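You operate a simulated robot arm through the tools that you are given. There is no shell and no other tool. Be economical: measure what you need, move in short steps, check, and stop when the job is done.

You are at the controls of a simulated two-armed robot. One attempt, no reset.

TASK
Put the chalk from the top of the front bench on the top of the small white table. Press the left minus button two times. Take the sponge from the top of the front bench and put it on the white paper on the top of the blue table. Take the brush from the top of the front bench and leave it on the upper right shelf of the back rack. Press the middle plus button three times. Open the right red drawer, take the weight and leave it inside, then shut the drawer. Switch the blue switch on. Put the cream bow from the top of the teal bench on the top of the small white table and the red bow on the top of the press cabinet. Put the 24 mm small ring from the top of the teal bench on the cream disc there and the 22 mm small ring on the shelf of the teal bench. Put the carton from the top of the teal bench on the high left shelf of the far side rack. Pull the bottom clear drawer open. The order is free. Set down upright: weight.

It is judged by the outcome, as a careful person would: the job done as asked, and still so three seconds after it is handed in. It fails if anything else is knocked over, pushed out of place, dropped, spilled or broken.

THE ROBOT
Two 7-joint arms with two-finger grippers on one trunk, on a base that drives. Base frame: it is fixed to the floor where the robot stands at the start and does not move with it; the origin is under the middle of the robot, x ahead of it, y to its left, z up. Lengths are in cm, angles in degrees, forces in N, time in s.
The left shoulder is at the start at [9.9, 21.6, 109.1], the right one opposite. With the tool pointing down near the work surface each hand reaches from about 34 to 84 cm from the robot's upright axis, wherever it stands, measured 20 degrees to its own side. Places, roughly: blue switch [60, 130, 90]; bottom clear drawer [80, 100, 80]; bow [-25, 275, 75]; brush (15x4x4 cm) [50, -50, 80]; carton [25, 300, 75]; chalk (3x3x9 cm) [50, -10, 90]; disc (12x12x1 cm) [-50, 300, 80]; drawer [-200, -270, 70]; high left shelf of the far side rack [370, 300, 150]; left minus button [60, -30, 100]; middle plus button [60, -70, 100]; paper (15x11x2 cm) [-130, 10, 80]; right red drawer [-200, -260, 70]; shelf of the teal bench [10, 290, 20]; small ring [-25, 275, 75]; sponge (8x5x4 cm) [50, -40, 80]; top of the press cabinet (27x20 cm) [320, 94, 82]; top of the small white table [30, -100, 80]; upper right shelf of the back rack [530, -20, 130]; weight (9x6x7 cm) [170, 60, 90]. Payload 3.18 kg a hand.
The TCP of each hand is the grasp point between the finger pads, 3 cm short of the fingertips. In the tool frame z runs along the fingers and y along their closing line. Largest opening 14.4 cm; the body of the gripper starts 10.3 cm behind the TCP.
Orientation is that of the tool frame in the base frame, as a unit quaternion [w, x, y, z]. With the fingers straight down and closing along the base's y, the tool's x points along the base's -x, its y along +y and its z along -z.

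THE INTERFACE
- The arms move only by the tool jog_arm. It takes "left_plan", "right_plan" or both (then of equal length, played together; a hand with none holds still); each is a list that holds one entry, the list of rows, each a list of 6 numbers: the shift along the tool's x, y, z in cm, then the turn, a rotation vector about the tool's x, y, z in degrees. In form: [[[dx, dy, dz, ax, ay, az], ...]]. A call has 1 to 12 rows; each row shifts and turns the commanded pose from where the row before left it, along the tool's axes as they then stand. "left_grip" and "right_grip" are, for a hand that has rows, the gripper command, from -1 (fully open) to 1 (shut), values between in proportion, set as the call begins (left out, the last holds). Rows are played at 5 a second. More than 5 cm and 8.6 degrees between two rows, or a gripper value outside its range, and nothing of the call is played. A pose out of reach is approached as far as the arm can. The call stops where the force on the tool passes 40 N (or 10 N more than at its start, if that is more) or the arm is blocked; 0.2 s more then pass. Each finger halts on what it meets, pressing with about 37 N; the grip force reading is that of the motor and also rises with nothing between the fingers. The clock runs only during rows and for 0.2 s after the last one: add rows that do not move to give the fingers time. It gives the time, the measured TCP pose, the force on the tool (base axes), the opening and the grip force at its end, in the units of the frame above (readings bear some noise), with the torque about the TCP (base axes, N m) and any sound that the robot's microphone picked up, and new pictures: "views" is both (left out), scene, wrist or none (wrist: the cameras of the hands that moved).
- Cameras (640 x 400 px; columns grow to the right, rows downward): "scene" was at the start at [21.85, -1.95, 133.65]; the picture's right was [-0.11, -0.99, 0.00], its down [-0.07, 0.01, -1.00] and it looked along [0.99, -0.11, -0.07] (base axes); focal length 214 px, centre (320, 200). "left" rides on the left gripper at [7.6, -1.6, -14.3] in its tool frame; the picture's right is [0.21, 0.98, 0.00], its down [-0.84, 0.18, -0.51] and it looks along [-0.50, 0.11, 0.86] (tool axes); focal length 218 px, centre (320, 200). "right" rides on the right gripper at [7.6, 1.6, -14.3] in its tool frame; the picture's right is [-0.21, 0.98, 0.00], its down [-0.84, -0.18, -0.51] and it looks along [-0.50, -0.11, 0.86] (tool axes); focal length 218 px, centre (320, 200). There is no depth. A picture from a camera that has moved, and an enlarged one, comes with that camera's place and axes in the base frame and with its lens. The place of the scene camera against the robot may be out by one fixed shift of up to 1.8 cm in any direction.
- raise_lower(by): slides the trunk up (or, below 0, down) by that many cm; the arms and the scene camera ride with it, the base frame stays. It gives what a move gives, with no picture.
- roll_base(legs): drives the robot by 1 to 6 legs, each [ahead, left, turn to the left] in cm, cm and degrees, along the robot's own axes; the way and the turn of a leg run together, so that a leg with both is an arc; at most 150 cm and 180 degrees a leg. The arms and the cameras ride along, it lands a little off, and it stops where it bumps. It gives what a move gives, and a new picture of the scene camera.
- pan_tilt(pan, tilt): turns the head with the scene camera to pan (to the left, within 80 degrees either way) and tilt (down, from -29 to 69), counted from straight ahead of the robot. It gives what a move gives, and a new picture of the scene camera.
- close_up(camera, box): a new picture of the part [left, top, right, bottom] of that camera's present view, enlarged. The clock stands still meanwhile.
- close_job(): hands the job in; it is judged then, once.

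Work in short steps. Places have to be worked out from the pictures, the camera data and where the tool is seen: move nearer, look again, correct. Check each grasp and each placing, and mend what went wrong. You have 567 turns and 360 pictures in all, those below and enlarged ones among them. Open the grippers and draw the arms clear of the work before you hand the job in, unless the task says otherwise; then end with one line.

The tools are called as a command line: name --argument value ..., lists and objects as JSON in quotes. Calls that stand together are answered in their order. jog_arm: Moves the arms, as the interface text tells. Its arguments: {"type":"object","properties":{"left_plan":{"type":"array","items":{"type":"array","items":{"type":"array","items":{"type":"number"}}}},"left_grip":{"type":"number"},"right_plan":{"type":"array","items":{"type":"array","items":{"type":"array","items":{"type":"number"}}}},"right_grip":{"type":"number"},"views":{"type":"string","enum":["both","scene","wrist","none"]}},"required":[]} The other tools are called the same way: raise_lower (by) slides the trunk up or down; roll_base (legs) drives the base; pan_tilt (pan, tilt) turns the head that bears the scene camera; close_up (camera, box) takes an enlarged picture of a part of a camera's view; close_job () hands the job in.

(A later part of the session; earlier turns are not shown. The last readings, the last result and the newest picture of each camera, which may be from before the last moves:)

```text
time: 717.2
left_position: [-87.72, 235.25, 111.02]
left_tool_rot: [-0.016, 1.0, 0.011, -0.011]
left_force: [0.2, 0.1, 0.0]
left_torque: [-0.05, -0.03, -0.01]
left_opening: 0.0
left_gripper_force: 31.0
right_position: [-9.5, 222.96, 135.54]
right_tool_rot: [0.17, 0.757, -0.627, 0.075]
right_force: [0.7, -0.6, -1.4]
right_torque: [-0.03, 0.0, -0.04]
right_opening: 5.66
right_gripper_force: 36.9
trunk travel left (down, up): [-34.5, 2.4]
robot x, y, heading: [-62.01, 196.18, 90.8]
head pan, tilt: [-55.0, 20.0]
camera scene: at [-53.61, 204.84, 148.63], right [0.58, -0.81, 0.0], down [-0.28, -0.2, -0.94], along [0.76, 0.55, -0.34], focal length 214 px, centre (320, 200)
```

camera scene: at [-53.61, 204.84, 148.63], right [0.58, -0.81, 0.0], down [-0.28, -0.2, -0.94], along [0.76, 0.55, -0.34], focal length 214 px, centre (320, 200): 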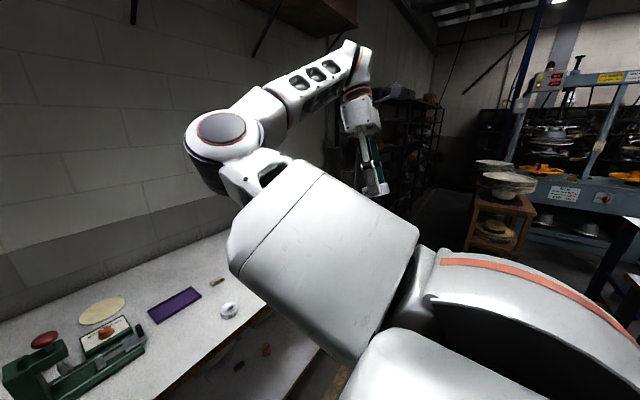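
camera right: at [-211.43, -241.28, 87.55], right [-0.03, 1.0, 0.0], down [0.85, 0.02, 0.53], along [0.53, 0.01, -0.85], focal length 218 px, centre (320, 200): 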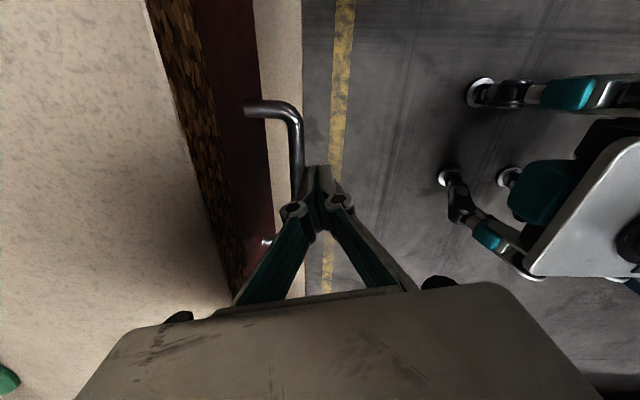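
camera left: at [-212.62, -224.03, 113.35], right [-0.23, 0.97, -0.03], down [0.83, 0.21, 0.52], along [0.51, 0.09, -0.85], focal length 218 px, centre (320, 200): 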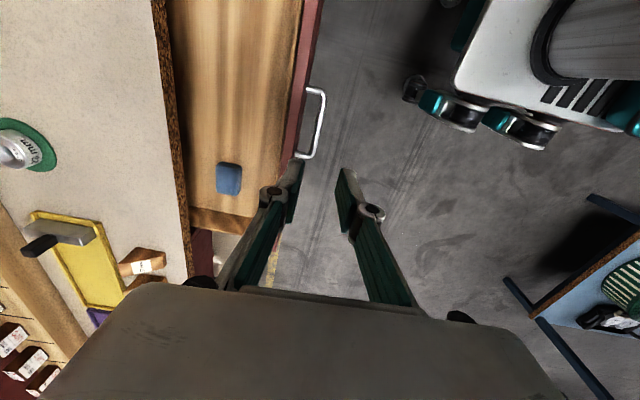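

The elbow is folded inward. Try leaning the tool the other way about the wrist to drag the elbow outward.

jog_arm --right_plan '[[[-0.5, 3, 0, -6.9, -1.15, -2.6], [-0.5, 3, 0, -6.9, -1.15, -2.6], [-0.5, 3, 0, -6.9, -1.15, -2.6], [-0.5, 3, 0, -6.9, -1.15, -2.6], [-0.5, 3, 0, -6.9, -1.15, -2.6], [-0.5, 3, 0, -6.9, -1.15, -2.6], [-0.5, 3, 0, -6.9, -1.15, -2.6], [-0.5, 3, 0, -6.9, -1.15, -2.6]]]' --views "none"

```text
time: 717.7
left_position: [-87.57, 235.36, 110.87]
left_tool_rot: [-0.015, 1.0, 0.011, -0.012]
left_force: [-0.1, 0.5, 0.0]
left_torque: [-0.02, 0.04, -0.03]
left_opening: 0.02
left_gripper_force: 30.5
right_position: [-12.08, 223.76, 130.77]
right_tool_rot: [0.315, 0.695, -0.636, 0.114]
right_force: [0.4, -0.3, -3.0]
right_torque: [-0.04, -0.02, -0.05]
right_opening: 5.68
right_gripper_force: 36.9
trunk travel left (down, up): [-34.5, 2.4]
robot x, y, heading: [-62.26, 195.93, 90.5]
head pan, tilt: [-55.0, 20.0]
stopped in row 2 (right hand): the arm was blocked; the commanded pose is now the measured one
```

jog_arm --right_plan '[[[1, -3.6, 0, 0, 0, 0], [1, -3.6, 0, 0, 0, 0], [1, -3.6, 0, 0, 0, 0], [1, -3.6, 0, 0, 0, 0], [1, -3.6, 0, 0, 0, 0], [1, -3.6, 0, 0, 0, 0], [1, -3.6, 0, 0, 0, 0], [1, -3.6, 0, 0, 0, 0]]]' --views "none"

jog_arm --right_plan '[[[0, 0, 0, -7, -1.1, -2.6], [0, 0, 0, -7, -1.1, -2.6], [0, 0, 0, -7, -1.1, -2.6], [0, 0, 0, -7, -1.1, -2.6], [0, 0, 0, -7, -1.1, -2.6], [0, 0, 0, -7, -1.1, -2.6], [0, 0, 0, -7, -1.1, -2.6]]]' --views "none"

```text
time: 719.5
left_position: [-87.63, 235.11, 111.12]
left_tool_rot: [-0.016, 1.0, 0.011, -0.011]
left_force: [-0.5, -1.1, 0.0]
left_torque: [0.03, 0.01, -0.01]
left_opening: 0.01
left_gripper_force: 30.8
right_position: [16.76, 217.29, 126.63]
right_tool_rot: [0.314, 0.699, -0.633, 0.113]
right_force: [0.7, -0.3, -1.4]
right_torque: [0.06, 0.03, -0.05]
right_opening: 5.66
right_gripper_force: 36.9
trunk travel left (down, up): [-34.5, 2.4]
robot x, y, heading: [-62.11, 196.06, 90.5]
head pan, tilt: [-55.0, 20.0]
```

```text
time: 721.1
left_position: [-87.78, 235.2, 111.13]
left_tool_rot: [-0.016, 1.0, 0.012, -0.01]
left_force: [0.6, -0.1, -0.4]
left_torque: [0.06, -0.04, -0.03]
left_opening: 0.0
left_gripper_force: 30.6
right_position: [15.52, 217.9, 126.02]
right_tool_rot: [0.346, 0.691, -0.632, 0.062]
right_force: [0.8, -1.3, -1.7]
right_torque: [0.05, -0.04, -0.03]
right_opening: 5.66
right_gripper_force: 37.3
right hand out of reach, approached as far as the arm can: row 1, 2, 3, 4, 5, 6, 7
trunk travel left (down, up): [-34.5, 2.4]
robot x, y, heading: [-61.9, 196.32, 91.0]
head pan, tilt: [-55.0, 20.0]
```

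Try a different way: lower the right hand beside the body so the elbow hangs back, then come forward.

jog_arm --right_plan '[[[-1.68, -1.62, 3.3, 0, 0, 0], [-1.68, -1.62, 3.3, 0, 0, 0], [-1.68, -1.62, 3.3, 0, 0, 0], [-1.68, -1.62, 3.3, 0, 0, 0], [-1.68, -1.62, 3.3, 0, 0, 0], [-1.68, -1.62, 3.3, 0, 0, 0], [-1.68, -1.62, 3.3, 0, 0, 0], [-1.68, -1.62, 3.3, 0, 0, 0], [-1.68, -1.62, 3.3, 0, 0, 0], [-1.68, -1.62, 3.3, 0, 0, 0]]]' --views "none"

```text
time: 723.3
left_position: [-87.7, 235.17, 110.98]
left_tool_rot: [-0.015, 1.0, 0.012, -0.011]
left_force: [-0.4, 0.5, 0.2]
left_torque: [-0.01, 0.04, 0.03]
left_opening: 0.01
left_gripper_force: 30.8
right_position: [15.34, 212.95, 85.75]
right_tool_rot: [0.346, 0.69, -0.632, 0.063]
right_force: [-0.1, -0.1, -1.5]
right_torque: [0.04, -0.05, 0.01]
right_opening: 5.68
right_gripper_force: 37.1
trunk travel left (down, up): [-34.5, 2.4]
robot x, y, heading: [-62.01, 196.37, 90.7]
head pan, tilt: [-55.0, 20.0]
```

jog_arm --right_plan '[[[-0.73, 3, 2.4, 0, 0, 0], [-0.73, 3, 2.4, 0, 0, 0], [-0.73, 3, 2.4, 0, 0, 0], [-0.73, 3, 2.4, 0, 0, 0], [-0.73, 3, 2.4, 0, 0, 0], [-0.73, 3, 2.4, 0, 0, 0], [-0.73, 3, 2.4, 0, 0, 0], [-0.73, 3, 2.4, 0, 0, 0]]]' --views "none"

```text
time: 725.1
left_position: [-87.74, 235.3, 111.03]
left_tool_rot: [-0.016, 1.0, 0.011, -0.011]
left_force: [0.3, -0.1, 0.4]
left_torque: [0.0, 0.02, 0.02]
left_opening: 0.02
left_gripper_force: 30.7
right_position: [-4.67, 204.37, 82.57]
right_tool_rot: [-0.302, -0.639, 0.7, -0.103]
right_force: [0.1, 0.2, -1.4]
right_torque: [0.02, 0.0, 0.01]
right_opening: 5.66
right_gripper_force: 37.0
trunk travel left (down, up): [-34.5, 2.4]
robot x, y, heading: [-62.26, 196.28, 91.0]
head pan, tilt: [-55.0, 20.0]
stopped in row 8 (right hand): the arm was blocked; the commanded pose is now the measured one
```

pan_tilt --pan -70 --tilt 35

```text
time: 725.8
left_position: [-87.77, 235.13, 111.13]
left_tool_rot: [-0.015, 1.0, 0.012, -0.011]
left_force: [0.0, -0.1, -0.5]
left_torque: [0.02, 0.01, 0.03]
left_opening: 0.01
left_gripper_force: 30.7
right_position: [-4.64, 204.33, 82.65]
right_tool_rot: [-0.302, -0.639, 0.7, -0.102]
right_force: [-0.6, 0.1, -1.8]
right_torque: [0.03, 0.0, 0.01]
right_opening: 5.64
right_gripper_force: 37.4
trunk travel left (down, up): [-34.5, 2.4]
robot x, y, heading: [-62.33, 196.16, 91.1]
head pan, tilt: [-70.0, 35.0]
camera scene: at [-52.94, 202.48, 146.25], right [0.35, -0.94, 0.0], down [-0.54, -0.2, -0.82], along [0.77, 0.29, -0.57], focal length 214 px, centre (320, 200)
```

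scene: 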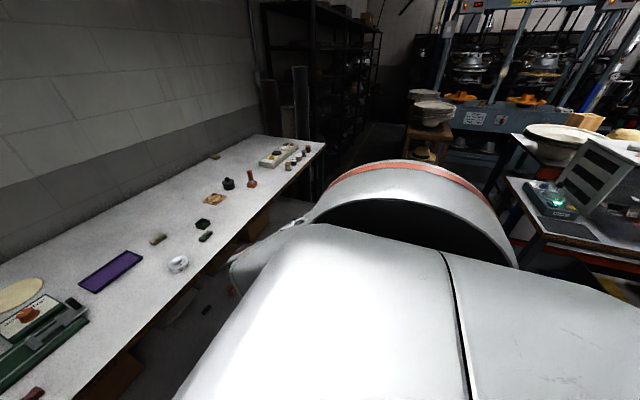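

The arm now hangs down. Bring the hand forward and up from there.

jog_arm --right_plan '[[[-2.4, 0.9, -3, 0, 0, 0], [-2.4, 0.9, -3, 0, 0, 0], [-2.4, 0.9, -3, 0, 0, 0], [-2.4, 0.9, -3, 0, 0, 0], [-2.4, 0.9, -3, 0, 0, 0], [-2.4, 0.9, -3, 0, 0, 0], [-2.4, 0.9, -3, 0, 0, 0], [-2.4, 0.9, -3, 0, 0, 0]]]' --views "none"

```text
time: 727.6
left_position: [-87.85, 235.27, 110.86]
left_tool_rot: [-0.015, 1.0, 0.01, -0.011]
left_force: [0.3, -0.1, -0.7]
left_torque: [-0.01, -0.02, -0.04]
left_opening: 0.01
left_gripper_force: 30.9
right_position: [-4.63, 234.28, 92.69]
right_tool_rot: [-0.305, -0.64, 0.698, -0.1]
right_force: [0.8, 0.7, -2.4]
right_torque: [-0.02, -0.04, 0.02]
right_opening: 5.64
right_gripper_force: 37.2
trunk travel left (down, up): [-34.5, 2.4]
robot x, y, heading: [-62.01, 196.19, 90.9]
head pan, tilt: [-70.0, 35.0]
```

jog_arm --right_plan '[[[0, 0, 0, 3.3, -6.7, -1], [0, 0, 0, 3.3, -6.7, -1], [0, 0, 0, 3.3, -6.7, -1], [0, 0, 0, 3.3, -6.7, -1], [0, 0, 0, 3.3, -6.7, -1]]]' --views "none"

jog_arm --right_plan '[[[0, 3, 0, 0, 0, 0], [0, 3, 0, 0, 0, 0], [0, 3, 0, 0, 0, 0], [0, 3, 0, 0, 0, 0], [0, 3, 0, 0, 0, 0]]]' --views "none"

```text
time: 728.8
left_position: [-87.7, 235.22, 111.07]
left_tool_rot: [-0.015, 1.0, 0.011, -0.012]
left_force: [-0.2, 0.0, 0.2]
left_torque: [0.01, 0.0, -0.01]
left_opening: 0.0
left_gripper_force: 30.1
right_position: [-4.34, 234.12, 92.91]
right_tool_rot: [0.003, -0.705, 0.709, 0.003]
right_force: [0.2, -0.4, -2.7]
right_torque: [0.0, 0.01, 0.0]
right_opening: 5.7
right_gripper_force: 37.4
trunk travel left (down, up): [-34.5, 2.4]
robot x, y, heading: [-62.07, 196.23, 90.8]
head pan, tilt: [-70.0, 35.0]
```

```text
time: 729.5
left_position: [-87.76, 235.32, 111.01]
left_tool_rot: [-0.017, 1.0, 0.011, -0.011]
left_force: [0.3, 0.2, 0.1]
left_torque: [0.0, -0.01, -0.02]
left_opening: 0.02
left_gripper_force: 30.7
right_position: [-4.22, 229.9, 94.22]
right_tool_rot: [0.02, -0.64, 0.768, -0.013]
right_force: [0.2, -1.0, -1.8]
right_torque: [-0.03, 0.04, -0.01]
right_opening: 5.69
right_gripper_force: 36.5
trunk travel left (down, up): [-34.5, 2.4]
robot x, y, heading: [-62.12, 196.26, 90.9]
head pan, tilt: [-70.0, 35.0]
stopped in row 3 (right hand): the arm was blocked; the commanded pose is now the measured one
```

The limit is closeness to the shoulder, so go forward first, then inward. I'll set the ring down near the bench front and re-pick it with the left hand.

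jog_arm --right_plan '[[[-3.93, 0.72, 0, 0, 0, 0], [-3.93, 0.72, 0, 0, 0, 0], [-3.93, 0.72, 0, 0, 0, 0], [-3.93, 0.72, 0, 0, 0, 0], [-3.93, 0.72, 0, 0, 0, 0], [-3.93, 0.72, -0.5, 0, 0, 0], [-3.93, 0.72, -0.5, 0, 0, 0], [0.65, 3.54, 0, 0, 0, 0], [0.65, 3.54, 0, 0, 0, 0], [0.65, 3.54, 0, 0, 0, 0], [0.65, 3.54, 0, 0, 0, 0]]]' --views "none"

```text
time: 732.0
left_position: [-87.67, 235.28, 110.89]
left_tool_rot: [-0.016, 1.0, 0.011, -0.011]
left_force: [-0.1, -0.9, 0.4]
left_torque: [-0.02, 0.03, 0.0]
left_opening: 0.0
left_gripper_force: 30.3
right_position: [-8.53, 255.7, 97.74]
right_tool_rot: [0.037, -0.568, 0.822, 0.004]
right_force: [0.3, 1.4, -1.5]
right_torque: [0.01, 0.03, -0.02]
right_opening: 5.69
right_gripper_force: 37.3
trunk travel left (down, up): [-34.5, 2.4]
robot x, y, heading: [-62.36, 196.28, 90.9]
head pan, tilt: [-70.0, 35.0]
stopped in row 11 (right hand): the arm was blocked; the commanded pose is now the measured one
```

Blocked inward again; place the ring at a free reachable spot, ≈[6,268] on the bench.

jog_arm --right_plan '[[[-3.4, -1.7, 0, 0, 0, 0], [-3.4, -1.7, 0, 0, 0, 0], [-3.4, -1.7, 0, 0, 0, 0], [-3.4, -1.7, 0, 0, 0, 0], [-3.4, -1.7, 0, 0, 0, 0], [0, 0, 3, 0, 0, 0], [0, 0, 3, 0, 0, 0]]]' --views "wrist"

```text
time: 733.6
left_position: [-87.98, 235.33, 110.93]
left_tool_rot: [-0.016, 1.0, 0.012, -0.011]
left_force: [-0.2, 0.5, -0.9]
left_torque: [-0.05, -0.05, -0.01]
left_opening: 0.0
left_gripper_force: 30.5
right_position: [0.33, 264.15, 91.72]
right_tool_rot: [0.034, -0.574, 0.818, 0.001]
right_force: [0.3, -0.3, -1.8]
right_torque: [-0.02, -0.01, 0.0]
right_opening: 5.68
right_gripper_force: 36.6
right hand out of reach, approached as far as the arm can: row 4, 5, 6, 7
trunk travel left (down, up): [-34.5, 2.4]
robot x, y, heading: [-61.92, 196.23, 90.8]
head pan, tilt: [-70.0, 35.0]
camera right: at [-4.64, 257.07, 105.28], right [-0.85, 0.53, -0.02], down [0.43, 0.71, 0.56], along [0.32, 0.47, -0.83], focal length 218 px, centre (320, 200)
```

right: 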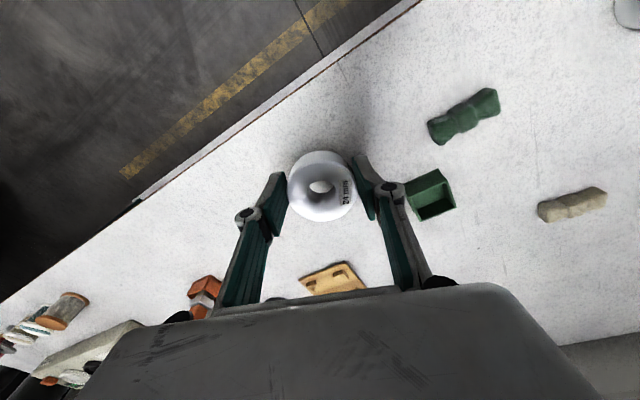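

Clear spot below. Lower and release.

jog_arm --right_plan '[[[0, 0, 2, 0, 0, 0], [0, 0, 1.3, 0, 0, 0], [0, 0, 0.4, 0, 0, 0]]]' --views "none"

jog_arm --right_plan '[[[0, 0, 0.4, 0, 0, 0]]]' --views "none"

```text
time: 734.4
left_position: [-87.45, 235.23, 110.97]
left_tool_rot: [-0.015, 1.0, 0.01, -0.011]
left_force: [-0.3, 0.0, -0.8]
left_torque: [-0.01, -0.03, -0.02]
left_opening: 0.0
left_gripper_force: 30.5
right_position: [0.54, 263.6, 88.15]
right_tool_rot: [0.033, -0.572, 0.819, 0.001]
right_force: [0.3, -0.4, -1.4]
right_torque: [-0.01, 0.03, 0.01]
right_opening: 5.69
right_gripper_force: 37.1
right hand out of reach, approached as far as the arm can: row 2
trunk travel left (down, up): [-34.5, 2.4]
robot x, y, heading: [-61.96, 196.73, 90.6]
head pan, tilt: [-70.0, 35.0]
```

```text
time: 734.8
left_position: [-87.63, 235.18, 110.85]
left_tool_rot: [-0.015, 1.0, 0.011, -0.011]
left_force: [0.3, -0.9, -0.9]
left_torque: [-0.02, 0.05, -0.01]
left_opening: 0.01
left_gripper_force: 30.5
right_position: [0.47, 263.64, 87.86]
right_tool_rot: [0.033, -0.572, 0.82, 0.001]
right_force: [0.3, 0.8, -1.5]
right_torque: [-0.02, 0.0, 0.0]
right_opening: 5.65
right_gripper_force: 36.7
trunk travel left (down, up): [-34.5, 2.4]
robot x, y, heading: [-61.98, 196.25, 90.8]
head pan, tilt: [-70.0, 35.0]
```

jog_arm --right_plan '[[[0, 0, 0.3, 0, 0, 0], [0, 0, 0.2, 0, 0, 0]]]' --views "none"

jog_arm --right_plan '[[[0, 0, 0.2, 0, 0, 0]]]' --views "none"

```text
time: 735.4
left_position: [-87.77, 235.3, 110.97]
left_tool_rot: [-0.016, 1.0, 0.011, -0.011]
left_force: [-0.6, 0.1, -0.3]
left_torque: [0.0, 0.01, 0.0]
left_opening: 0.01
left_gripper_force: 30.9
right_position: [0.39, 263.63, 87.66]
right_tool_rot: [0.036, -0.571, 0.82, 0.002]
right_force: [0.7, 0.1, -1.9]
right_torque: [-0.03, 0.05, 0.03]
right_opening: 5.67
right_gripper_force: 37.2
trunk travel left (down, up): [-34.5, 2.4]
robot x, y, heading: [-62.35, 196.23, 90.6]
head pan, tilt: [-70.0, 35.0]
```

```text
time: 735.8
left_position: [-87.81, 235.22, 110.99]
left_tool_rot: [-0.016, 1.0, 0.012, -0.011]
left_force: [0.2, -0.6, 0.1]
left_torque: [-0.01, 0.0, -0.01]
left_opening: 0.0
left_gripper_force: 30.9
right_position: [0.44, 263.56, 87.69]
right_tool_rot: [0.037, -0.572, 0.82, 0.003]
right_force: [1.6, 2.1, 8.6]
right_torque: [-0.02, 0.17, -0.03]
right_opening: 5.68
right_gripper_force: 37.0
trunk travel left (down, up): [-34.5, 2.4]
robot x, y, heading: [-62.42, 196.3, 90.7]
head pan, tilt: [-70.0, 35.0]
```

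Contact. Release and rise.

jog_arm --right_plan '[[[0, 0, 0, 0, 0, 0], [0, 0, 0, 0, 0, 0], [0, 0, -3, 0, 0, 0], [0, 0, -4, 0, 0, 0], [0, 0, -4, 0, 0, 0], [0, 0, -4, 0, 0, 0]]]' --right_grip -0.1 --views "none"

```text
time: 737.2
left_position: [-87.75, 235.12, 110.88]
left_tool_rot: [-0.015, 1.0, 0.011, -0.01]
left_force: [-0.7, 0.5, 0.9]
left_torque: [0.0, 0.03, -0.02]
left_opening: 0.0
left_gripper_force: 30.3
right_position: [0.55, 264.56, 102.14]
right_tool_rot: [0.033, -0.572, 0.819, 0.001]
right_force: [-1.0, 0.6, -0.7]
right_torque: [0.02, 0.0, -0.01]
right_opening: 7.93
right_gripper_force: 0.0
right hand out of reach, approached as far as the arm can: row 3, 4, 5
trunk travel left (down, up): [-34.5, 2.4]
robot x, y, heading: [-61.89, 196.28, 90.9]
head pan, tilt: [-70.0, 35.0]
```

Ring set down at [0.4,263.6]. Tuck the right arm aside, then use the left hand.

jog_arm --right_plan '[[[2.98, -2.26, -1.9, 0, 0, 0], [2.98, -2.26, -1.9, 0, 0, 0], [2.98, -2.26, -1.9, 0, 0, 0], [2.98, -2.26, -1.9, 0, 0, 0], [2.98, -2.26, -1.9, 0, 0, 0], [2.98, -2.26, -1.9, 0, 0, 0], [2.98, -2.26, -1.9, 0, 0, 0], [2.98, -2.26, -1.9, 0, 0, 0], [2.98, -2.26, -1.9, 0, 0, 0], [2.98, -2.26, -1.9, 0, 0, 0], [2.98, -2.26, -1.9, 0, 0, 0]]]' --right_grip 1 --views "none"

```text
time: 739.6
left_position: [-87.68, 235.22, 110.9]
left_tool_rot: [-0.016, 1.0, 0.011, -0.011]
left_force: [-0.4, 0.1, -0.1]
left_torque: [0.02, 0.01, 0.0]
left_opening: 0.01
left_gripper_force: 30.3
right_position: [23.49, 238.52, 124.59]
right_tool_rot: [0.034, -0.573, 0.819, 0.003]
right_force: [1.1, 0.4, 0.1]
right_torque: [0.08, 0.01, 0.0]
right_opening: 0.0
right_gripper_force: 30.8
right hand out of reach, approached as far as the arm can: row 1, 2, 3, 4, 5, 6, 7, 8, 9, 10, 11
trunk travel left (down, up): [-34.5, 2.4]
robot x, y, heading: [-62.39, 196.43, 90.5]
head pan, tilt: [-70.0, 35.0]
```

With the arm straight, roll the hand about the arm's axis (keeping the wrist in place) to swing the elbow over.

jog_arm --right_plan '[[[-2.31, 2.49, 0, -5.7, -5.3, -2], [-2.31, 2.49, 0, -5.7, -5.3, -2], [-2.31, 2.49, 0, -5.7, -5.3, -2], [-2.31, 2.49, 0, -5.7, -5.3, -2], [-2.31, 2.49, 0, -5.7, -5.3, -2], [-2.31, 2.49, 0, -5.7, -5.3, -2], [-2.31, 2.49, 0, -5.7, -5.3, -2], [-2.31, 2.49, 0, -5.7, -5.3, -2], [-2.31, 2.49, 0, -5.7, -5.3, -2], [-2.31, 2.49, 0, -5.7, -5.3, -2]]]' --views "none"

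```text
time: 741.8
left_position: [-87.71, 235.24, 110.93]
left_tool_rot: [-0.016, 1.0, 0.011, -0.012]
left_force: [-0.1, 0.0, -0.6]
left_torque: [0.03, 0.04, -0.03]
left_opening: 0.01
left_gripper_force: 30.7
right_position: [7.06, 258.5, 142.42]
right_tool_rot: [0.113, -0.583, 0.517, 0.616]
right_force: [0.6, -0.7, -0.2]
right_torque: [-0.02, 0.04, -0.03]
right_opening: 0.0
right_gripper_force: 30.4
trunk travel left (down, up): [-34.5, 2.4]
robot x, y, heading: [-62.04, 196.57, 90.8]
head pan, tilt: [-70.0, 35.0]
```

jog_arm --right_plan '[[[2.85, 2.64, 0.98, 0, 0, 0], [2.85, 2.64, 0.98, 0, 0, 0], [2.85, 2.64, 0.98, 0, 0, 0], [2.85, 2.64, 0.98, 0, 0, 0], [2.85, 2.64, 0.98, 0, 0, 0], [2.85, 2.64, 0.98, 0, 0, 0]]]' --views "none"

jog_arm --right_plan '[[[2.31, -2.49, 0, 5.7, 5.3, 2], [2.31, -2.49, 0, 5.7, 5.3, 2], [2.31, -2.49, 0, 5.7, 5.3, 2], [2.31, -2.49, 0, 5.7, 5.3, 2], [2.31, -2.49, 0, 5.7, 5.3, 2], [2.31, -2.49, 0, 5.7, 5.3, 2], [2.31, -2.49, 0, 5.7, 5.3, 2], [2.31, -2.49, 0, 5.7, 5.3, 2], [2.31, -2.49, 0, 5.7, 5.3, 2], [2.31, -2.49, 0, 5.7, 5.3, 2]]]' --views "scene"

```text
time: 743.2
left_position: [-87.77, 235.33, 110.93]
left_tool_rot: [-0.016, 1.0, 0.011, -0.01]
left_force: [0.3, 0.3, -0.7]
left_torque: [-0.05, -0.01, 0.01]
left_opening: 0.01
left_gripper_force: 30.5
right_position: [5.44, 260.65, 142.14]
right_tool_rot: [0.112, -0.585, 0.518, 0.614]
right_force: [-0.1, -0.4, 0.0]
right_torque: [-0.04, 0.0, 0.02]
right_opening: 0.0
right_gripper_force: 30.2
right hand out of reach, approached as far as the arm can: row 1, 2, 3, 4, 5, 6
trunk travel left (down, up): [-34.5, 2.4]
robot x, y, heading: [-62.03, 196.42, 90.7]
head pan, tilt: [-70.0, 35.0]
```

```text
time: 745.4
left_position: [-87.78, 235.21, 110.86]
left_tool_rot: [-0.017, 1.0, 0.01, -0.011]
left_force: [0.0, 0.1, -0.4]
left_torque: [-0.01, -0.01, 0.02]
left_opening: 0.01
left_gripper_force: 30.3
right_position: [21.6, 243.71, 121.02]
right_tool_rot: [0.034, -0.573, 0.819, 0.0]
right_force: [-0.2, -0.4, 0.3]
right_torque: [0.03, 0.01, 0.03]
right_opening: 0.01
right_gripper_force: 30.5
right hand out of reach, approached as far as the arm can: row 6
trunk travel left (down, up): [-34.5, 2.4]
robot x, y, heading: [-62.31, 196.8, 90.6]
head pan, tilt: [-70.0, 35.0]
camera scene: at [-52.92, 202.37, 146.26], right [0.35, -0.94, 0.0], down [-0.54, -0.2, -0.82], along [0.77, 0.29, -0.57], focal length 214 px, centre (320, 200)
```

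scene: 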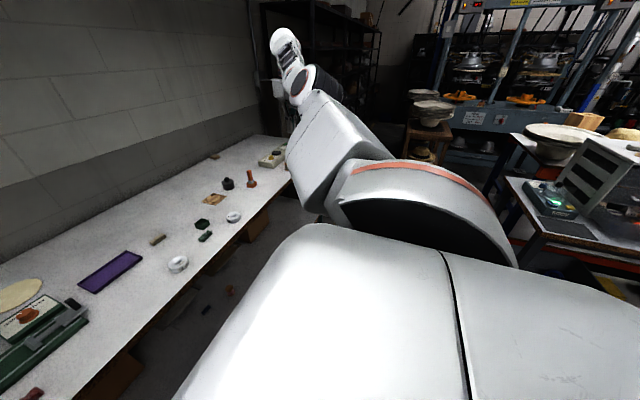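

The arm is now straight outward; test pulling it inward.

jog_arm --right_plan '[[[1.9, 3.1, 0, 0, 0, 0], [1.9, 3.1, 0, 0, 0, 0], [1.9, 3.1, 0, 0, 0, 0], [1.9, 3.1, 0, 0, 0, 0], [1.9, 3.1, 0, 0, 0, 0], [1.9, 3.1, 0, 0, 0, 0], [1.9, 3.1, 0, 0, 0, 0], [1.9, 3.1, 0, 0, 0, 0], [1.9, 3.1, 0, 0, 0, 0], [1.9, 3.1, 0, 0, 0, 0]]]' --views "none"

```text
time: 747.6
left_position: [-87.76, 235.21, 110.94]
left_tool_rot: [-0.016, 1.0, 0.012, -0.011]
left_force: [-0.4, -0.1, 0.3]
left_torque: [0.01, 0.0, -0.02]
left_opening: 0.0
left_gripper_force: 30.8
right_position: [4.61, 256.29, 128.2]
right_tool_rot: [0.034, -0.573, 0.819, 0.001]
right_force: [-0.4, -0.1, 0.6]
right_torque: [-0.01, -0.03, 0.03]
right_opening: 0.01
right_gripper_force: 31.2
right hand out of reach, approached as far as the arm can: row 1, 2, 3, 4, 5, 6, 7, 8, 9, 10
trunk travel left (down, up): [-34.5, 2.4]
robot x, y, heading: [-62.04, 196.75, 90.6]
head pan, tilt: [-70.0, 35.0]
```

jog_arm --right_plan '[[[0.4, 3.75, 0, 0, 0, 0], [0.4, 3.75, 0, 0, 0, 0], [0.4, 3.75, 0, 0, 0, 0], [0.4, 3.75, 0, 0, 0, 0], [0.4, 3.75, 0, 0, 0, 0], [0.4, 3.75, 0, 0, 0, 0], [0.4, 3.75, 0, 0, 0, 0], [0.4, 3.75, 0, 0, 0, 0], [0.4, 3.75, 0, 0, 0, 0], [0.4, 3.75, 0, 0, 0, 0]]]' --views "none"

jog_arm --right_plan '[[[3.7, 0, 0, 0, 0, 0], [3.7, 0, 0, 0, 0, 0], [3.7, 0, 0, 0, 0, 0], [3.7, 0, 0, 0, 0, 0], [3.7, 0, 0, 0, 0, 0], [3.7, 0, 0, 0, 0, 0]]]' --views "none"

```text
time: 749.8
left_position: [-87.64, 235.32, 111.13]
left_tool_rot: [-0.015, 1.0, 0.01, -0.012]
left_force: [0.7, -1.0, 0.0]
left_torque: [0.02, -0.02, -0.02]
left_opening: 0.0
left_gripper_force: 31.0
right_position: [-27.22, 267.89, 127.19]
right_tool_rot: [0.034, -0.572, 0.82, 0.002]
right_force: [0.4, 0.1, 0.7]
right_torque: [0.01, 0.02, -0.01]
right_opening: 0.0
right_gripper_force: 30.8
right hand out of reach, approached as far as the arm can: row 1, 2, 3, 4, 5, 9, 10
trunk travel left (down, up): [-34.5, 2.4]
robot x, y, heading: [-61.96, 196.19, 90.5]
head pan, tilt: [-70.0, 35.0]
```

```text
time: 751.2
left_position: [-87.64, 235.24, 110.97]
left_tool_rot: [-0.016, 1.0, 0.011, -0.011]
left_force: [-0.3, -0.2, 0.0]
left_torque: [-0.03, 0.0, -0.01]
left_opening: 0.0
left_gripper_force: 30.3
right_position: [-33.71, 265.15, 133.3]
right_tool_rot: [0.034, -0.572, 0.819, 0.0]
right_force: [0.0, -0.3, -0.3]
right_torque: [0.01, -0.03, -0.01]
right_opening: 0.01
right_gripper_force: 31.0
right hand out of reach, approached as far as the arm can: row 1, 2, 3, 4, 5, 6
trunk travel left (down, up): [-34.5, 2.4]
robot x, y, heading: [-62.27, 196.24, 90.4]
head pan, tilt: [-70.0, 35.0]
```

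Now it's in front. Yaw the tool counter-clockwise (the freeing direction) and pull back.

jog_arm --right_plan '[[[0, 0, 0, 0, 0, -8], [0, 0, 0, 0, 0, -8], [0, 0, 0, 0, 0, -8], [0, 0, 0, 0, 0, -8], [0, 0, 0, 0, 0, -8], [0, 0, 0, 0, 0, -8], [0, 0, 0, 0, 0, -8], [0, 0, 0, 0, 0, -8]]]' --views "none"

jog_arm --right_plan '[[[2, 2.8, 0, 0, 0, 0], [2, 2.8, 0, 0, 0, 0], [2, 2.8, 0, 0, 0, 0], [2, 2.8, 0, 0, 0, 0], [2, 2.8, 0, 0, 0, 0], [2, 2.8, 0, 0, 0, 0]]]' --views "none"

```text
time: 753.0
left_position: [-87.84, 235.25, 110.93]
left_tool_rot: [-0.016, 1.0, 0.01, -0.01]
left_force: [0.9, -0.2, -1.0]
left_torque: [0.03, 0.02, -0.04]
left_opening: 0.02
left_gripper_force: 30.6
right_position: [-33.73, 265.14, 133.21]
right_tool_rot: [-0.029, 0.92, -0.39, 0.017]
right_force: [-0.4, 0.5, -0.1]
right_torque: [-0.03, -0.02, -0.02]
right_opening: 0.0
right_gripper_force: 30.3
trunk travel left (down, up): [-34.5, 2.4]
robot x, y, heading: [-61.91, 196.41, 90.5]
head pan, tilt: [-70.0, 35.0]
```

```text
time: 754.4
left_position: [-87.7, 235.3, 110.98]
left_tool_rot: [-0.015, 1.0, 0.011, -0.011]
left_force: [0.3, -0.1, 0.0]
left_torque: [0.02, 0.01, 0.0]
left_opening: 0.0
left_gripper_force: 30.8
right_position: [-35.08, 263.94, 135.29]
right_tool_rot: [-0.028, 0.92, -0.391, 0.017]
right_force: [-0.4, 0.4, -0.4]
right_torque: [-0.04, -0.03, -0.03]
right_opening: 0.0
right_gripper_force: 30.3
right hand out of reach, approached as far as the arm can: row 1, 2, 3, 4, 5, 6
trunk travel left (down, up): [-34.5, 2.4]
robot x, y, heading: [-62.24, 196.43, 90.7]
head pan, tilt: [-70.0, 35.0]
```

jog_arm --right_plan '[[[0, 0, 4, 0, 0, 0], [0, 0, 4, 0, 0, 0], [0, 0, 4, 0, 0, 0], [0, 0, 4, 0, 0, 0], [0, 0, 4, 0, 0, 0], [0, 0, 3, 0, 0, 0]]]' --views "none"

jog_arm --right_plan '[[[2, 2.8, 0, 0, 0, 0], [2, 2.8, 0, 0, 0, 0], [2, 2.8, 0, 0, 0, 0], [2, 2.8, 0, 0, 0, 0], [2, 2.8, 0, 0, 0, 0], [2, 2.8, 0, 0, 0, 0]]]' --views "none"

```text
time: 755.8
left_position: [-87.69, 235.27, 110.97]
left_tool_rot: [-0.016, 1.0, 0.01, -0.011]
left_force: [0.3, -0.2, -0.3]
left_torque: [0.0, 0.01, 0.02]
left_opening: 0.0
left_gripper_force: 30.2
right_position: [-34.29, 271.35, 114.87]
right_tool_rot: [-0.028, 0.92, -0.391, 0.018]
right_force: [-0.6, 0.2, -0.6]
right_torque: [-0.03, 0.0, -0.01]
right_opening: 0.0
right_gripper_force: 30.9
right hand out of reach, approached as far as the arm can: row 1, 2, 3, 4, 5, 6
trunk travel left (down, up): [-34.5, 2.4]
robot x, y, heading: [-62.25, 196.31, 90.4]
head pan, tilt: [-70.0, 35.0]
```

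```text
time: 757.2
left_position: [-87.77, 235.17, 110.91]
left_tool_rot: [-0.016, 1.0, 0.011, -0.01]
left_force: [0.6, -0.1, -0.9]
left_torque: [-0.01, 0.02, 0.02]
left_opening: 0.02
left_gripper_force: 30.5
right_position: [-37.5, 270.79, 116.85]
right_tool_rot: [-0.029, 0.92, -0.392, 0.017]
right_force: [-1.1, 0.0, -1.0]
right_torque: [-0.02, -0.02, -0.03]
right_opening: 0.0
right_gripper_force: 31.1
right hand out of reach, approached as far as the arm can: row 1, 2, 3, 4, 5, 6
trunk travel left (down, up): [-34.5, 2.4]
robot x, y, heading: [-62.33, 196.26, 90.5]
head pan, tilt: [-70.0, 35.0]
```

Pitch the tool forward about its tip; that pulls the wrist back and should bend the elbow.

jog_arm --right_plan '[[[0, 0, 0, 5, -5.2, 0.4], [0, 0, 0, 5, -5.2, 0.4], [0, 0, 0, 5, -5.2, 0.4], [0, 0, 0, 5, -5.2, 0.4], [0, 0, 0, 5, -5.2, 0.4], [0, 0, 0, 5, -5.2, 0.4]]]' --views "none"

```text
time: 758.6
left_position: [-87.65, 235.26, 110.97]
left_tool_rot: [-0.015, 1.0, 0.01, -0.01]
left_force: [0.1, 0.1, -0.7]
left_torque: [-0.03, -0.02, -0.04]
left_opening: 0.0
left_gripper_force: 30.9
right_position: [-39.2, 288.33, 120.36]
right_tool_rot: [-0.366, 0.844, -0.37, -0.128]
right_force: [-0.2, 1.0, -0.3]
right_torque: [0.01, 0.01, 0.01]
right_opening: 0.03
right_gripper_force: 30.1
right hand out of reach, approached as far as the arm can: row 1, 2, 3, 4, 5, 6
trunk travel left (down, up): [-34.5, 2.4]
robot x, y, heading: [-61.71, 196.25, 90.7]
head pan, tilt: [-70.0, 35.0]
```

Try with the tool pointing forward (natural for a straight arm), then pull back.

jog_arm --right_plan '[[[0, 0, 0, 5, -5.2, 0.4], [0, 0, 0, 5, -5.2, 0.4], [0, 0, 0, 5, -5.2, 0.4], [0, 0, 0, 5, -5.2, 0.4], [0, 0, 0, 5, -5.2, 0.4], [0, 0, 0, 5, -5.2, 0.4]]]' --views "none"

jog_arm --right_plan '[[[0, 0, -4, 0, 0, 0], [0, 0, -4, 0, 0, 0], [0, 0, -4, 0, 0, 0], [0, 0, -4, 0, 0, 0], [0, 0, -4, 0, 0, 0], [0, 0, -4, 0, 0, 0], [0, 0, -4, 0, 0, 0], [0, 0, -4, 0, 0, 0]]]' --views "none"

```text
time: 760.0
left_position: [-87.65, 235.2, 110.91]
left_tool_rot: [-0.015, 1.0, 0.011, -0.01]
left_force: [0.7, -0.7, 0.0]
left_torque: [0.04, 0.05, -0.04]
left_opening: 0.02
left_gripper_force: 30.7
right_position: [-40.14, 296.15, 121.02]
right_tool_rot: [-0.643, 0.658, -0.301, -0.251]
right_force: [-0.1, 0.6, 0.1]
right_torque: [0.0, -0.01, 0.0]
right_opening: 0.0
right_gripper_force: 30.7
right hand out of reach, approached as far as the arm can: row 1, 2, 3, 4, 5
trunk travel left (down, up): [-34.5, 2.4]
robot x, y, heading: [-62.07, 195.97, 90.4]
head pan, tilt: [-70.0, 35.0]
```

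```text
time: 761.8
left_position: [-87.77, 235.24, 110.93]
left_tool_rot: [-0.015, 1.0, 0.011, -0.011]
left_force: [-0.4, -0.3, -0.9]
left_torque: [-0.01, 0.0, 0.03]
left_opening: 0.0
left_gripper_force: 31.0
right_position: [-44.22, 295.47, 119.86]
right_tool_rot: [0.653, -0.648, 0.297, 0.257]
right_force: [-1.1, -0.2, -0.2]
right_torque: [0.01, -0.01, -0.02]
right_opening: 0.0
right_gripper_force: 30.3
right hand out of reach, approached as far as the arm can: row 1, 2, 3, 4, 5, 6, 7, 8
trunk travel left (down, up): [-34.5, 2.4]
robot x, y, heading: [-62.16, 195.91, 90.8]
head pan, tilt: [-70.0, 35.0]
```

jog_arm --right_plan '[[[0, 0, 0, 5.5, -5.7, 0.4], [0, 0, 0, 5.5, -5.7, 0.4], [0, 0, 0, 5.5, -5.7, 0.4], [0, 0, 0, 5.5, -5.7, 0.4], [0, 0, 0, 5.5, -5.7, 0.4], [0, 0, 0, 5.5, -5.7, 0.4], [0, 0, 0, 5.5, -5.7, 0.4], [0, 0, 0, 5.5, -5.7, 0.4], [0, 0, 0, 5.5, -5.7, 0.4], [0, 0, 0, 5.5, -5.7, 0.4]]]' --views "none"

jog_arm --right_plan '[[[0, 0, 0, 5.5, -5.7, 0.4], [0, 0, 0, 5.5, -5.7, 0.4], [0, 0, 0, 5.5, -5.7, 0.4], [0, 0, 0, 5.5, -5.7, 0.4], [0, 0, 0, 5.5, -5.7, 0.4], [0, 0, 0, 5.5, -5.7, 0.4]]]' --views "none"

```text
time: 764.0
left_position: [-87.69, 235.35, 110.9]
left_tool_rot: [-0.015, 1.0, 0.01, -0.011]
left_force: [0.5, -0.6, 0.1]
left_torque: [-0.01, -0.03, -0.02]
left_opening: 0.0
left_gripper_force: 30.6
right_position: [-40.81, 284.73, 127.8]
right_tool_rot: [0.871, -0.299, 0.155, 0.358]
right_force: [-0.6, -0.2, 0.0]
right_torque: [-0.02, 0.01, -0.02]
right_opening: 0.02
right_gripper_force: 31.0
right hand out of reach, approached as far as the arm can: row 1, 2, 3, 4, 5, 6, 7, 8, 9, 10
trunk travel left (down, up): [-34.5, 2.4]
robot x, y, heading: [-62.28, 196.3, 90.6]
head pan, tilt: [-70.0, 35.0]
```

```text
time: 765.4
left_position: [-87.77, 235.15, 110.92]
left_tool_rot: [-0.016, 1.0, 0.011, -0.011]
left_force: [0.7, 0.7, -0.5]
left_torque: [0.05, 0.01, -0.02]
left_opening: 0.02
left_gripper_force: 31.2
right_position: [-40.66, 284.88, 127.74]
right_tool_rot: [0.87, -0.3, 0.155, 0.359]
right_force: [0.1, 0.3, -0.6]
right_torque: [-0.05, 0.03, 0.03]
right_opening: 0.0
right_gripper_force: 30.2
right hand out of reach, approached as far as the arm can: row 1, 2, 3, 4, 5, 6
trunk travel left (down, up): [-34.5, 2.4]
robot x, y, heading: [-61.92, 196.25, 90.4]
head pan, tilt: [-70.0, 35.0]
```

jog_arm --right_plan '[[[-2.13, -2.25, -2.53, 0, 0, 0], [-2.13, -2.25, -2.53, 0, 0, 0], [-2.13, -2.25, -2.53, 0, 0, 0], [-2.13, -2.25, -2.53, 0, 0, 0], [-2.13, -2.25, -2.53, 0, 0, 0], [-2.13, -2.25, -2.53, 0, 0, 0]]]' --views "none"

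```text
time: 766.8
left_position: [-87.7, 235.09, 111.04]
left_tool_rot: [-0.016, 1.0, 0.011, -0.011]
left_force: [0.3, -0.4, 0.1]
left_torque: [0.02, 0.0, -0.02]
left_opening: 0.01
left_gripper_force: 30.8
right_position: [-40.71, 260.64, 128.24]
right_tool_rot: [0.87, -0.299, 0.155, 0.359]
right_force: [0.3, 0.8, 0.3]
right_torque: [-0.04, 0.02, 0.02]
right_opening: 0.0
right_gripper_force: 30.8
trunk travel left (down, up): [-34.5, 2.4]
robot x, y, heading: [-62.06, 196.45, 90.6]
head pan, tilt: [-70.0, 35.0]
```

Unlocked – the elbow bends again. Now rotate the tool back down.

jog_arm --right_plan '[[[0, 0, 0, -5.5, 5.7, -0.4], [0, 0, 0, -5.5, 5.7, -0.4], [0, 0, 0, -5.5, 5.7, -0.4], [0, 0, 0, -5.5, 5.7, -0.4], [0, 0, 0, -5.5, 5.7, -0.4], [0, 0, 0, -5.5, 5.7, -0.4], [0, 0, 0, -5.5, 5.7, -0.4], [0, 0, 0, -5.5, 5.7, -0.4], [0, 0, 0, -5.5, 5.7, -0.4], [0, 0, 0, -5.5, 5.7, -0.4], [0, 0, 0, -5.5, 5.7, -0.4]]]' --views "none"

```text
time: 769.4
left_position: [-87.76, 235.22, 110.96]
left_tool_rot: [-0.016, 1.0, 0.012, -0.012]
left_force: [0.4, 1.5, -0.8]
left_torque: [-0.01, 0.06, -0.01]
left_opening: 0.0
left_gripper_force: 30.9
right_position: [-36.2, 261.25, 127.16]
right_tool_rot: [-0.44, 0.809, -0.376, -0.106]
right_force: [0.2, 0.8, -0.3]
right_torque: [0.01, -0.02, 0.0]
right_opening: 0.0
right_gripper_force: 30.7
trunk travel left (down, up): [-34.5, 2.4]
robot x, y, heading: [-61.64, 196.04, 90.7]
head pan, tilt: [-70.0, 35.0]
stopped in row 11 (right hand): the arm was blocked; the commanded pose is now the measured one
```

pan_tilt --pan -30 --tilt 40

```text
time: 770.5
left_position: [-87.7, 235.28, 111.0]
left_tool_rot: [-0.016, 1.0, 0.012, -0.011]
left_force: [-0.8, -0.9, 0.5]
left_torque: [0.02, 0.02, 0.0]
left_opening: 0.0
left_gripper_force: 30.3
right_position: [-36.25, 261.06, 127.1]
right_tool_rot: [-0.44, 0.809, -0.375, -0.106]
right_force: [0.2, 1.2, 0.6]
right_torque: [0.01, 0.02, -0.02]
right_opening: 0.01
right_gripper_force: 30.5
trunk travel left (down, up): [-34.5, 2.4]
robot x, y, heading: [-61.81, 195.98, 90.4]
head pan, tilt: [-30.0, 40.0]
camera scene: at [-57.0, 206.75, 145.49], right [0.87, -0.49, 0.0], down [-0.32, -0.56, -0.77], along [0.38, 0.67, -0.64], focal length 214 px, centre (320, 200)
```

scene: 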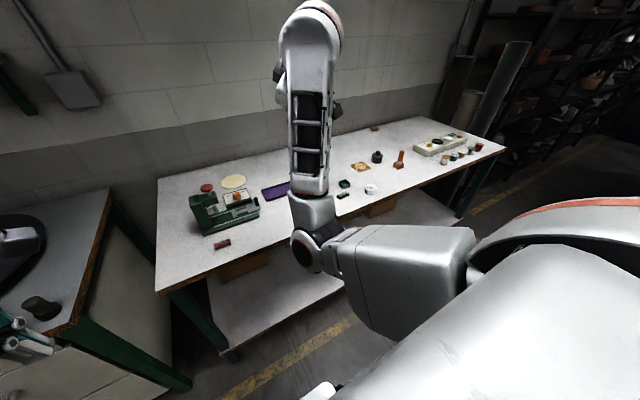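

jog_arm --right_plan '[[[1.14, 1.74, 3.4, 0, 0, 0], [1.14, 1.74, 3.4, 0, 0, 0], [1.14, 1.74, 3.4, 0, 0, 0], [1.14, 1.74, 3.4, 0, 0, 0], [1.14, 1.74, 3.4, 0, 0, 0], [0, 0, 0, -5.5, 5.7, -0.4], [0, 0, 0, -5.5, 5.7, -0.4], [0, 0, 0, -5.5, 5.7, -0.4], [0, 0, 0, -5.5, 5.7, -0.4], [0, 0, 0, -5.5, 5.7, -0.4], [0, 0, 0, -5.5, 5.7, -0.4]]]' --views "none"

```text
time: 772.4
left_position: [-87.64, 235.34, 110.82]
left_tool_rot: [-0.017, 1.0, 0.01, -0.011]
left_force: [0.0, 0.0, -0.1]
left_torque: [0.0, 0.02, 0.01]
left_opening: 0.0
left_gripper_force: 30.6
right_position: [-26.45, 268.16, 107.49]
right_tool_rot: [-0.267, 0.861, -0.428, 0.063]
right_force: [0.1, 0.6, -0.1]
right_torque: [-0.04, 0.01, -0.01]
right_opening: 0.0
right_gripper_force: 30.9
trunk travel left (down, up): [-34.5, 2.4]
robot x, y, heading: [-62.16, 196.39, 90.7]
head pan, tilt: [-30.0, 40.0]
stopped in row 9 (right hand): the arm was blocked; the commanded pose is now the measured one
```

I'll do the remaining work with the left hand; park the right hand back and to the right.

jog_arm --right_plan '[[[2.8, 0.3, -1.8, 0, 0, 0], [2.8, 0.3, -1.8, 0, 0, 0], [2.8, 0.3, -1.8, 0, 0, 0], [2.8, 0.3, -1.8, 0, 0, 0], [2.8, 0.3, -1.8, 0, 0, 0], [2.8, 0.3, -1.8, 0, 0, 0], [2.8, 0.3, -1.8, 0, 0, 0], [2.8, 0.3, -1.8, 0, 0, 0], [2.8, 0.3, -1.8, 0, 0, 0], [2.8, 0.3, -1.8, 0, 0, 0]]]' --views "none"

```text
time: 773.1
left_position: [-87.78, 235.33, 110.96]
left_tool_rot: [-0.016, 1.0, 0.01, -0.01]
left_force: [0.2, -0.9, -0.4]
left_torque: [-0.01, -0.01, -0.02]
left_opening: 0.0
left_gripper_force: 31.0
right_position: [-17.12, 260.16, 114.61]
right_tool_rot: [-0.319, 0.83, -0.434, 0.145]
right_force: [0.1, -0.2, -0.2]
right_torque: [-0.06, -0.01, 0.03]
right_opening: 0.0
right_gripper_force: 30.4
trunk travel left (down, up): [-34.5, 2.4]
robot x, y, heading: [-61.75, 196.12, 90.4]
head pan, tilt: [-30.0, 40.0]
stopped in row 3 (right hand): the arm was blocked; the commanded pose is now the measured one
```

Still cramped. Go back to the tool-up posture that freed the arm, then swing the tool via left to down so the elbow ends up outside.

jog_arm --right_plan '[[[0, 0, 0, 4.65, -5, 4.1], [0, 0, 0, 4.65, -5, 4.1], [0, 0, 0, 4.65, -5, 4.1], [0, 0, 0, 4.65, -5, 4.1], [0, 0, 0, 4.65, -5, 4.1], [0, 0, 0, 4.65, -5, 4.1], [0, 0, 0, 4.65, -5, 4.1], [0, 0, 0, 4.65, -5, 4.1], [0, 0, 0, 4.65, -5, 4.1], [0, 0, 0, 4.65, -5, 4.1], [0, 0, 0, 4.65, -5, 4.1], [0, 0, 0, 4.65, -5, 4.1]]]' --views "none"

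```text
time: 775.6
left_position: [-87.84, 235.42, 110.97]
left_tool_rot: [-0.016, 1.0, 0.01, -0.009]
left_force: [-0.6, -0.2, 0.0]
left_torque: [0.0, -0.03, 0.0]
left_opening: 0.01
left_gripper_force: 30.1
right_position: [-27.17, 262.97, 121.54]
right_tool_rot: [0.838, -0.418, 0.261, 0.235]
right_force: [-0.6, -0.7, -0.1]
right_torque: [-0.03, -0.02, -0.07]
right_opening: 0.0
right_gripper_force: 31.2
right hand out of reach, approached as far as the arm can: row 12
trunk travel left (down, up): [-34.5, 2.4]
robot x, y, heading: [-62.11, 196.47, 90.7]
head pan, tilt: [-30.0, 40.0]
stopped in row 12 (right hand): the arm was blocked; the commanded pose is now the measured one
```

jog_arm --right_plan '[[[-0.7, -2.16, -3.3, 0, 0, 0], [-0.7, -2.16, -3.3, 0, 0, 0], [-0.7, -2.16, -3.3, 0, 0, 0], [-0.7, -2.16, -3.3, 0, 0, 0], [-0.7, -2.16, -3.3, 0, 0, 0], [0, 0, 0, 6, -4.9, 1.9], [0, 0, 0, 6, -4.9, 1.9], [0, 0, 0, 6, -4.9, 1.9], [0, 0, 0, 6, -4.9, 1.9], [0, 0, 0, 6, -4.9, 1.9]]]' --views "none"

```text
time: 777.3
left_position: [-87.64, 235.4, 111.06]
left_tool_rot: [-0.017, 1.0, 0.01, -0.011]
left_force: [0.1, -0.3, 0.6]
left_torque: [-0.01, -0.04, 0.02]
left_opening: 0.02
left_gripper_force: 31.0
right_position: [-33.11, 243.66, 122.95]
right_tool_rot: [0.885, -0.299, 0.138, 0.33]
right_force: [-0.3, 0.5, 0.2]
right_torque: [0.01, -0.01, 0.02]
right_opening: 0.0
right_gripper_force: 30.7
trunk travel left (down, up): [-34.5, 2.4]
robot x, y, heading: [-62.03, 196.42, 90.6]
head pan, tilt: [-30.0, 40.0]
stopped in row 8 (right hand): the arm was blocked; the commanded pose is now the measured one
```

jog_arm --right_plan '[[[0, 0, 0, -4, -4.8, -5], [0, 0, 0, -4, -4.8, -5], [0, 0, 0, -4, -4.8, -5], [0, 0, 0, -4, -4.8, -5], [0, 0, 0, -4, -4.8, -5], [0, 0, 0, -4, -4.8, -5], [0, 0, 0, -4, -4.8, -5], [0, 0, 0, -4, -4.8, -5], [0, 0, 0, -4, -4.8, -5], [0, 0, 0, -4, -4.8, -5], [0, 0, 0, -4, -4.8, -5]]]' --views "none"

```text
time: 779.7
left_position: [-87.7, 235.28, 111.05]
left_tool_rot: [-0.016, 1.0, 0.011, -0.011]
left_force: [0.0, -1.1, -0.3]
left_torque: [0.03, 0.0, 0.0]
left_opening: 0.0
left_gripper_force: 30.9
right_position: [-33.2, 243.55, 122.81]
right_tool_rot: [0.734, -0.445, -0.513, 0.027]
right_force: [0.4, -0.7, 0.2]
right_torque: [0.01, 0.01, -0.03]
right_opening: 0.0
right_gripper_force: 31.0
trunk travel left (down, up): [-34.5, 2.4]
robot x, y, heading: [-61.94, 196.08, 90.6]
head pan, tilt: [-30.0, 40.0]
```

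jog_arm --right_plan '[[[0, 0, 0, -4, -4.8, -5], [0, 0, 0, -4, -4.8, -5], [0, 0, 0, -4, -4.8, -5], [0, 0, 0, -4, -4.8, -5], [0, 0, 0, -4, -4.8, -5], [0, 0, 0, -4, -4.8, -5], [0, 0, 0, -4, -4.8, -5], [0, 0, 0, -4, -4.8, -5], [0, 0, 0, -4, -4.8, -5], [0, 0, 0, -4, -4.8, -5], [0, 0, 0, -4, -4.8, -5]]]' --views "none"

```text
time: 782.1
left_position: [-87.73, 235.33, 110.83]
left_tool_rot: [-0.017, 1.0, 0.009, -0.011]
left_force: [-0.5, 0.8, 0.9]
left_torque: [-0.01, -0.01, -0.01]
left_opening: 0.0
left_gripper_force: 30.6
right_position: [-33.25, 243.62, 122.98]
right_tool_rot: [-0.17, 0.341, 0.877, 0.292]
right_force: [-1.1, -0.2, -0.4]
right_torque: [-0.05, -0.02, 0.0]
right_opening: 0.0
right_gripper_force: 30.6
trunk travel left (down, up): [-34.5, 2.4]
robot x, y, heading: [-62.44, 196.52, 90.6]
head pan, tilt: [-30.0, 40.0]
```

No blocks this time. Un-pitch to vertical and test an inward/backward motion.

jog_arm --right_plan '[[[0, 0, 0, 4.5, -4.4, 0.6], [0, 0, 0, 4.5, -4.4, 0.6], [0, 0, 0, 4.5, -4.4, 0.6], [0, 0, 0, 4.5, -4.4, 0.6], [0, 0, 0, 4.5, -4.4, 0.6], [0, 0, 0, 4.5, -4.4, 0.6], [0, 0, 0, 4.5, -4.4, 0.6], [0, 0, 0, 4.5, -4.4, 0.6]]]' --views "none"

```text
time: 783.9
left_position: [-87.59, 235.37, 110.93]
left_tool_rot: [-0.016, 1.0, 0.01, -0.012]
left_force: [-0.1, -0.2, -0.2]
left_torque: [-0.05, 0.02, 0.03]
left_opening: 0.0
left_gripper_force: 30.8
right_position: [-33.15, 243.74, 122.95]
right_tool_rot: [-0.01, 0.378, 0.919, -0.112]
right_force: [0.7, 0.3, 0.5]
right_torque: [-0.01, 0.0, -0.01]
right_opening: 0.0
right_gripper_force: 30.8
trunk travel left (down, up): [-34.5, 2.4]
robot x, y, heading: [-62.3, 196.27, 90.6]
head pan, tilt: [-30.0, 40.0]
```

jog_arm --right_plan '[[[1.3, -4, 0, 0, 0, 0], [1.3, -4, 0, 0, 0, 0], [1.3, -4, 0, 0, 0, 0], [0, 0, 0, 0, 0, -8], [0, 0, 0, 0, 0, -8], [0, 0, 0, 0, 0, -8], [0, 0, 0, 0, 0, -8], [0, 0, 0, 0, 0, -8], [0, 0, 0, 0, 0, -5]]]' --views "none"

```text
time: 785.9
left_position: [-87.6, 235.2, 110.95]
left_tool_rot: [-0.017, 1.0, 0.01, -0.011]
left_force: [0.6, 0.5, -0.5]
left_torque: [0.0, -0.04, 0.01]
left_opening: 0.0
left_gripper_force: 31.0
right_position: [-44.43, 238.1, 125.2]
right_tool_rot: [-0.052, -0.002, 0.994, -0.1]
right_force: [-0.8, 0.7, -0.2]
right_torque: [0.0, 0.03, -0.01]
right_opening: 0.0
right_gripper_force: 31.1
trunk travel left (down, up): [-34.5, 2.4]
robot x, y, heading: [-62.04, 195.94, 90.7]
head pan, tilt: [-30.0, 40.0]
```

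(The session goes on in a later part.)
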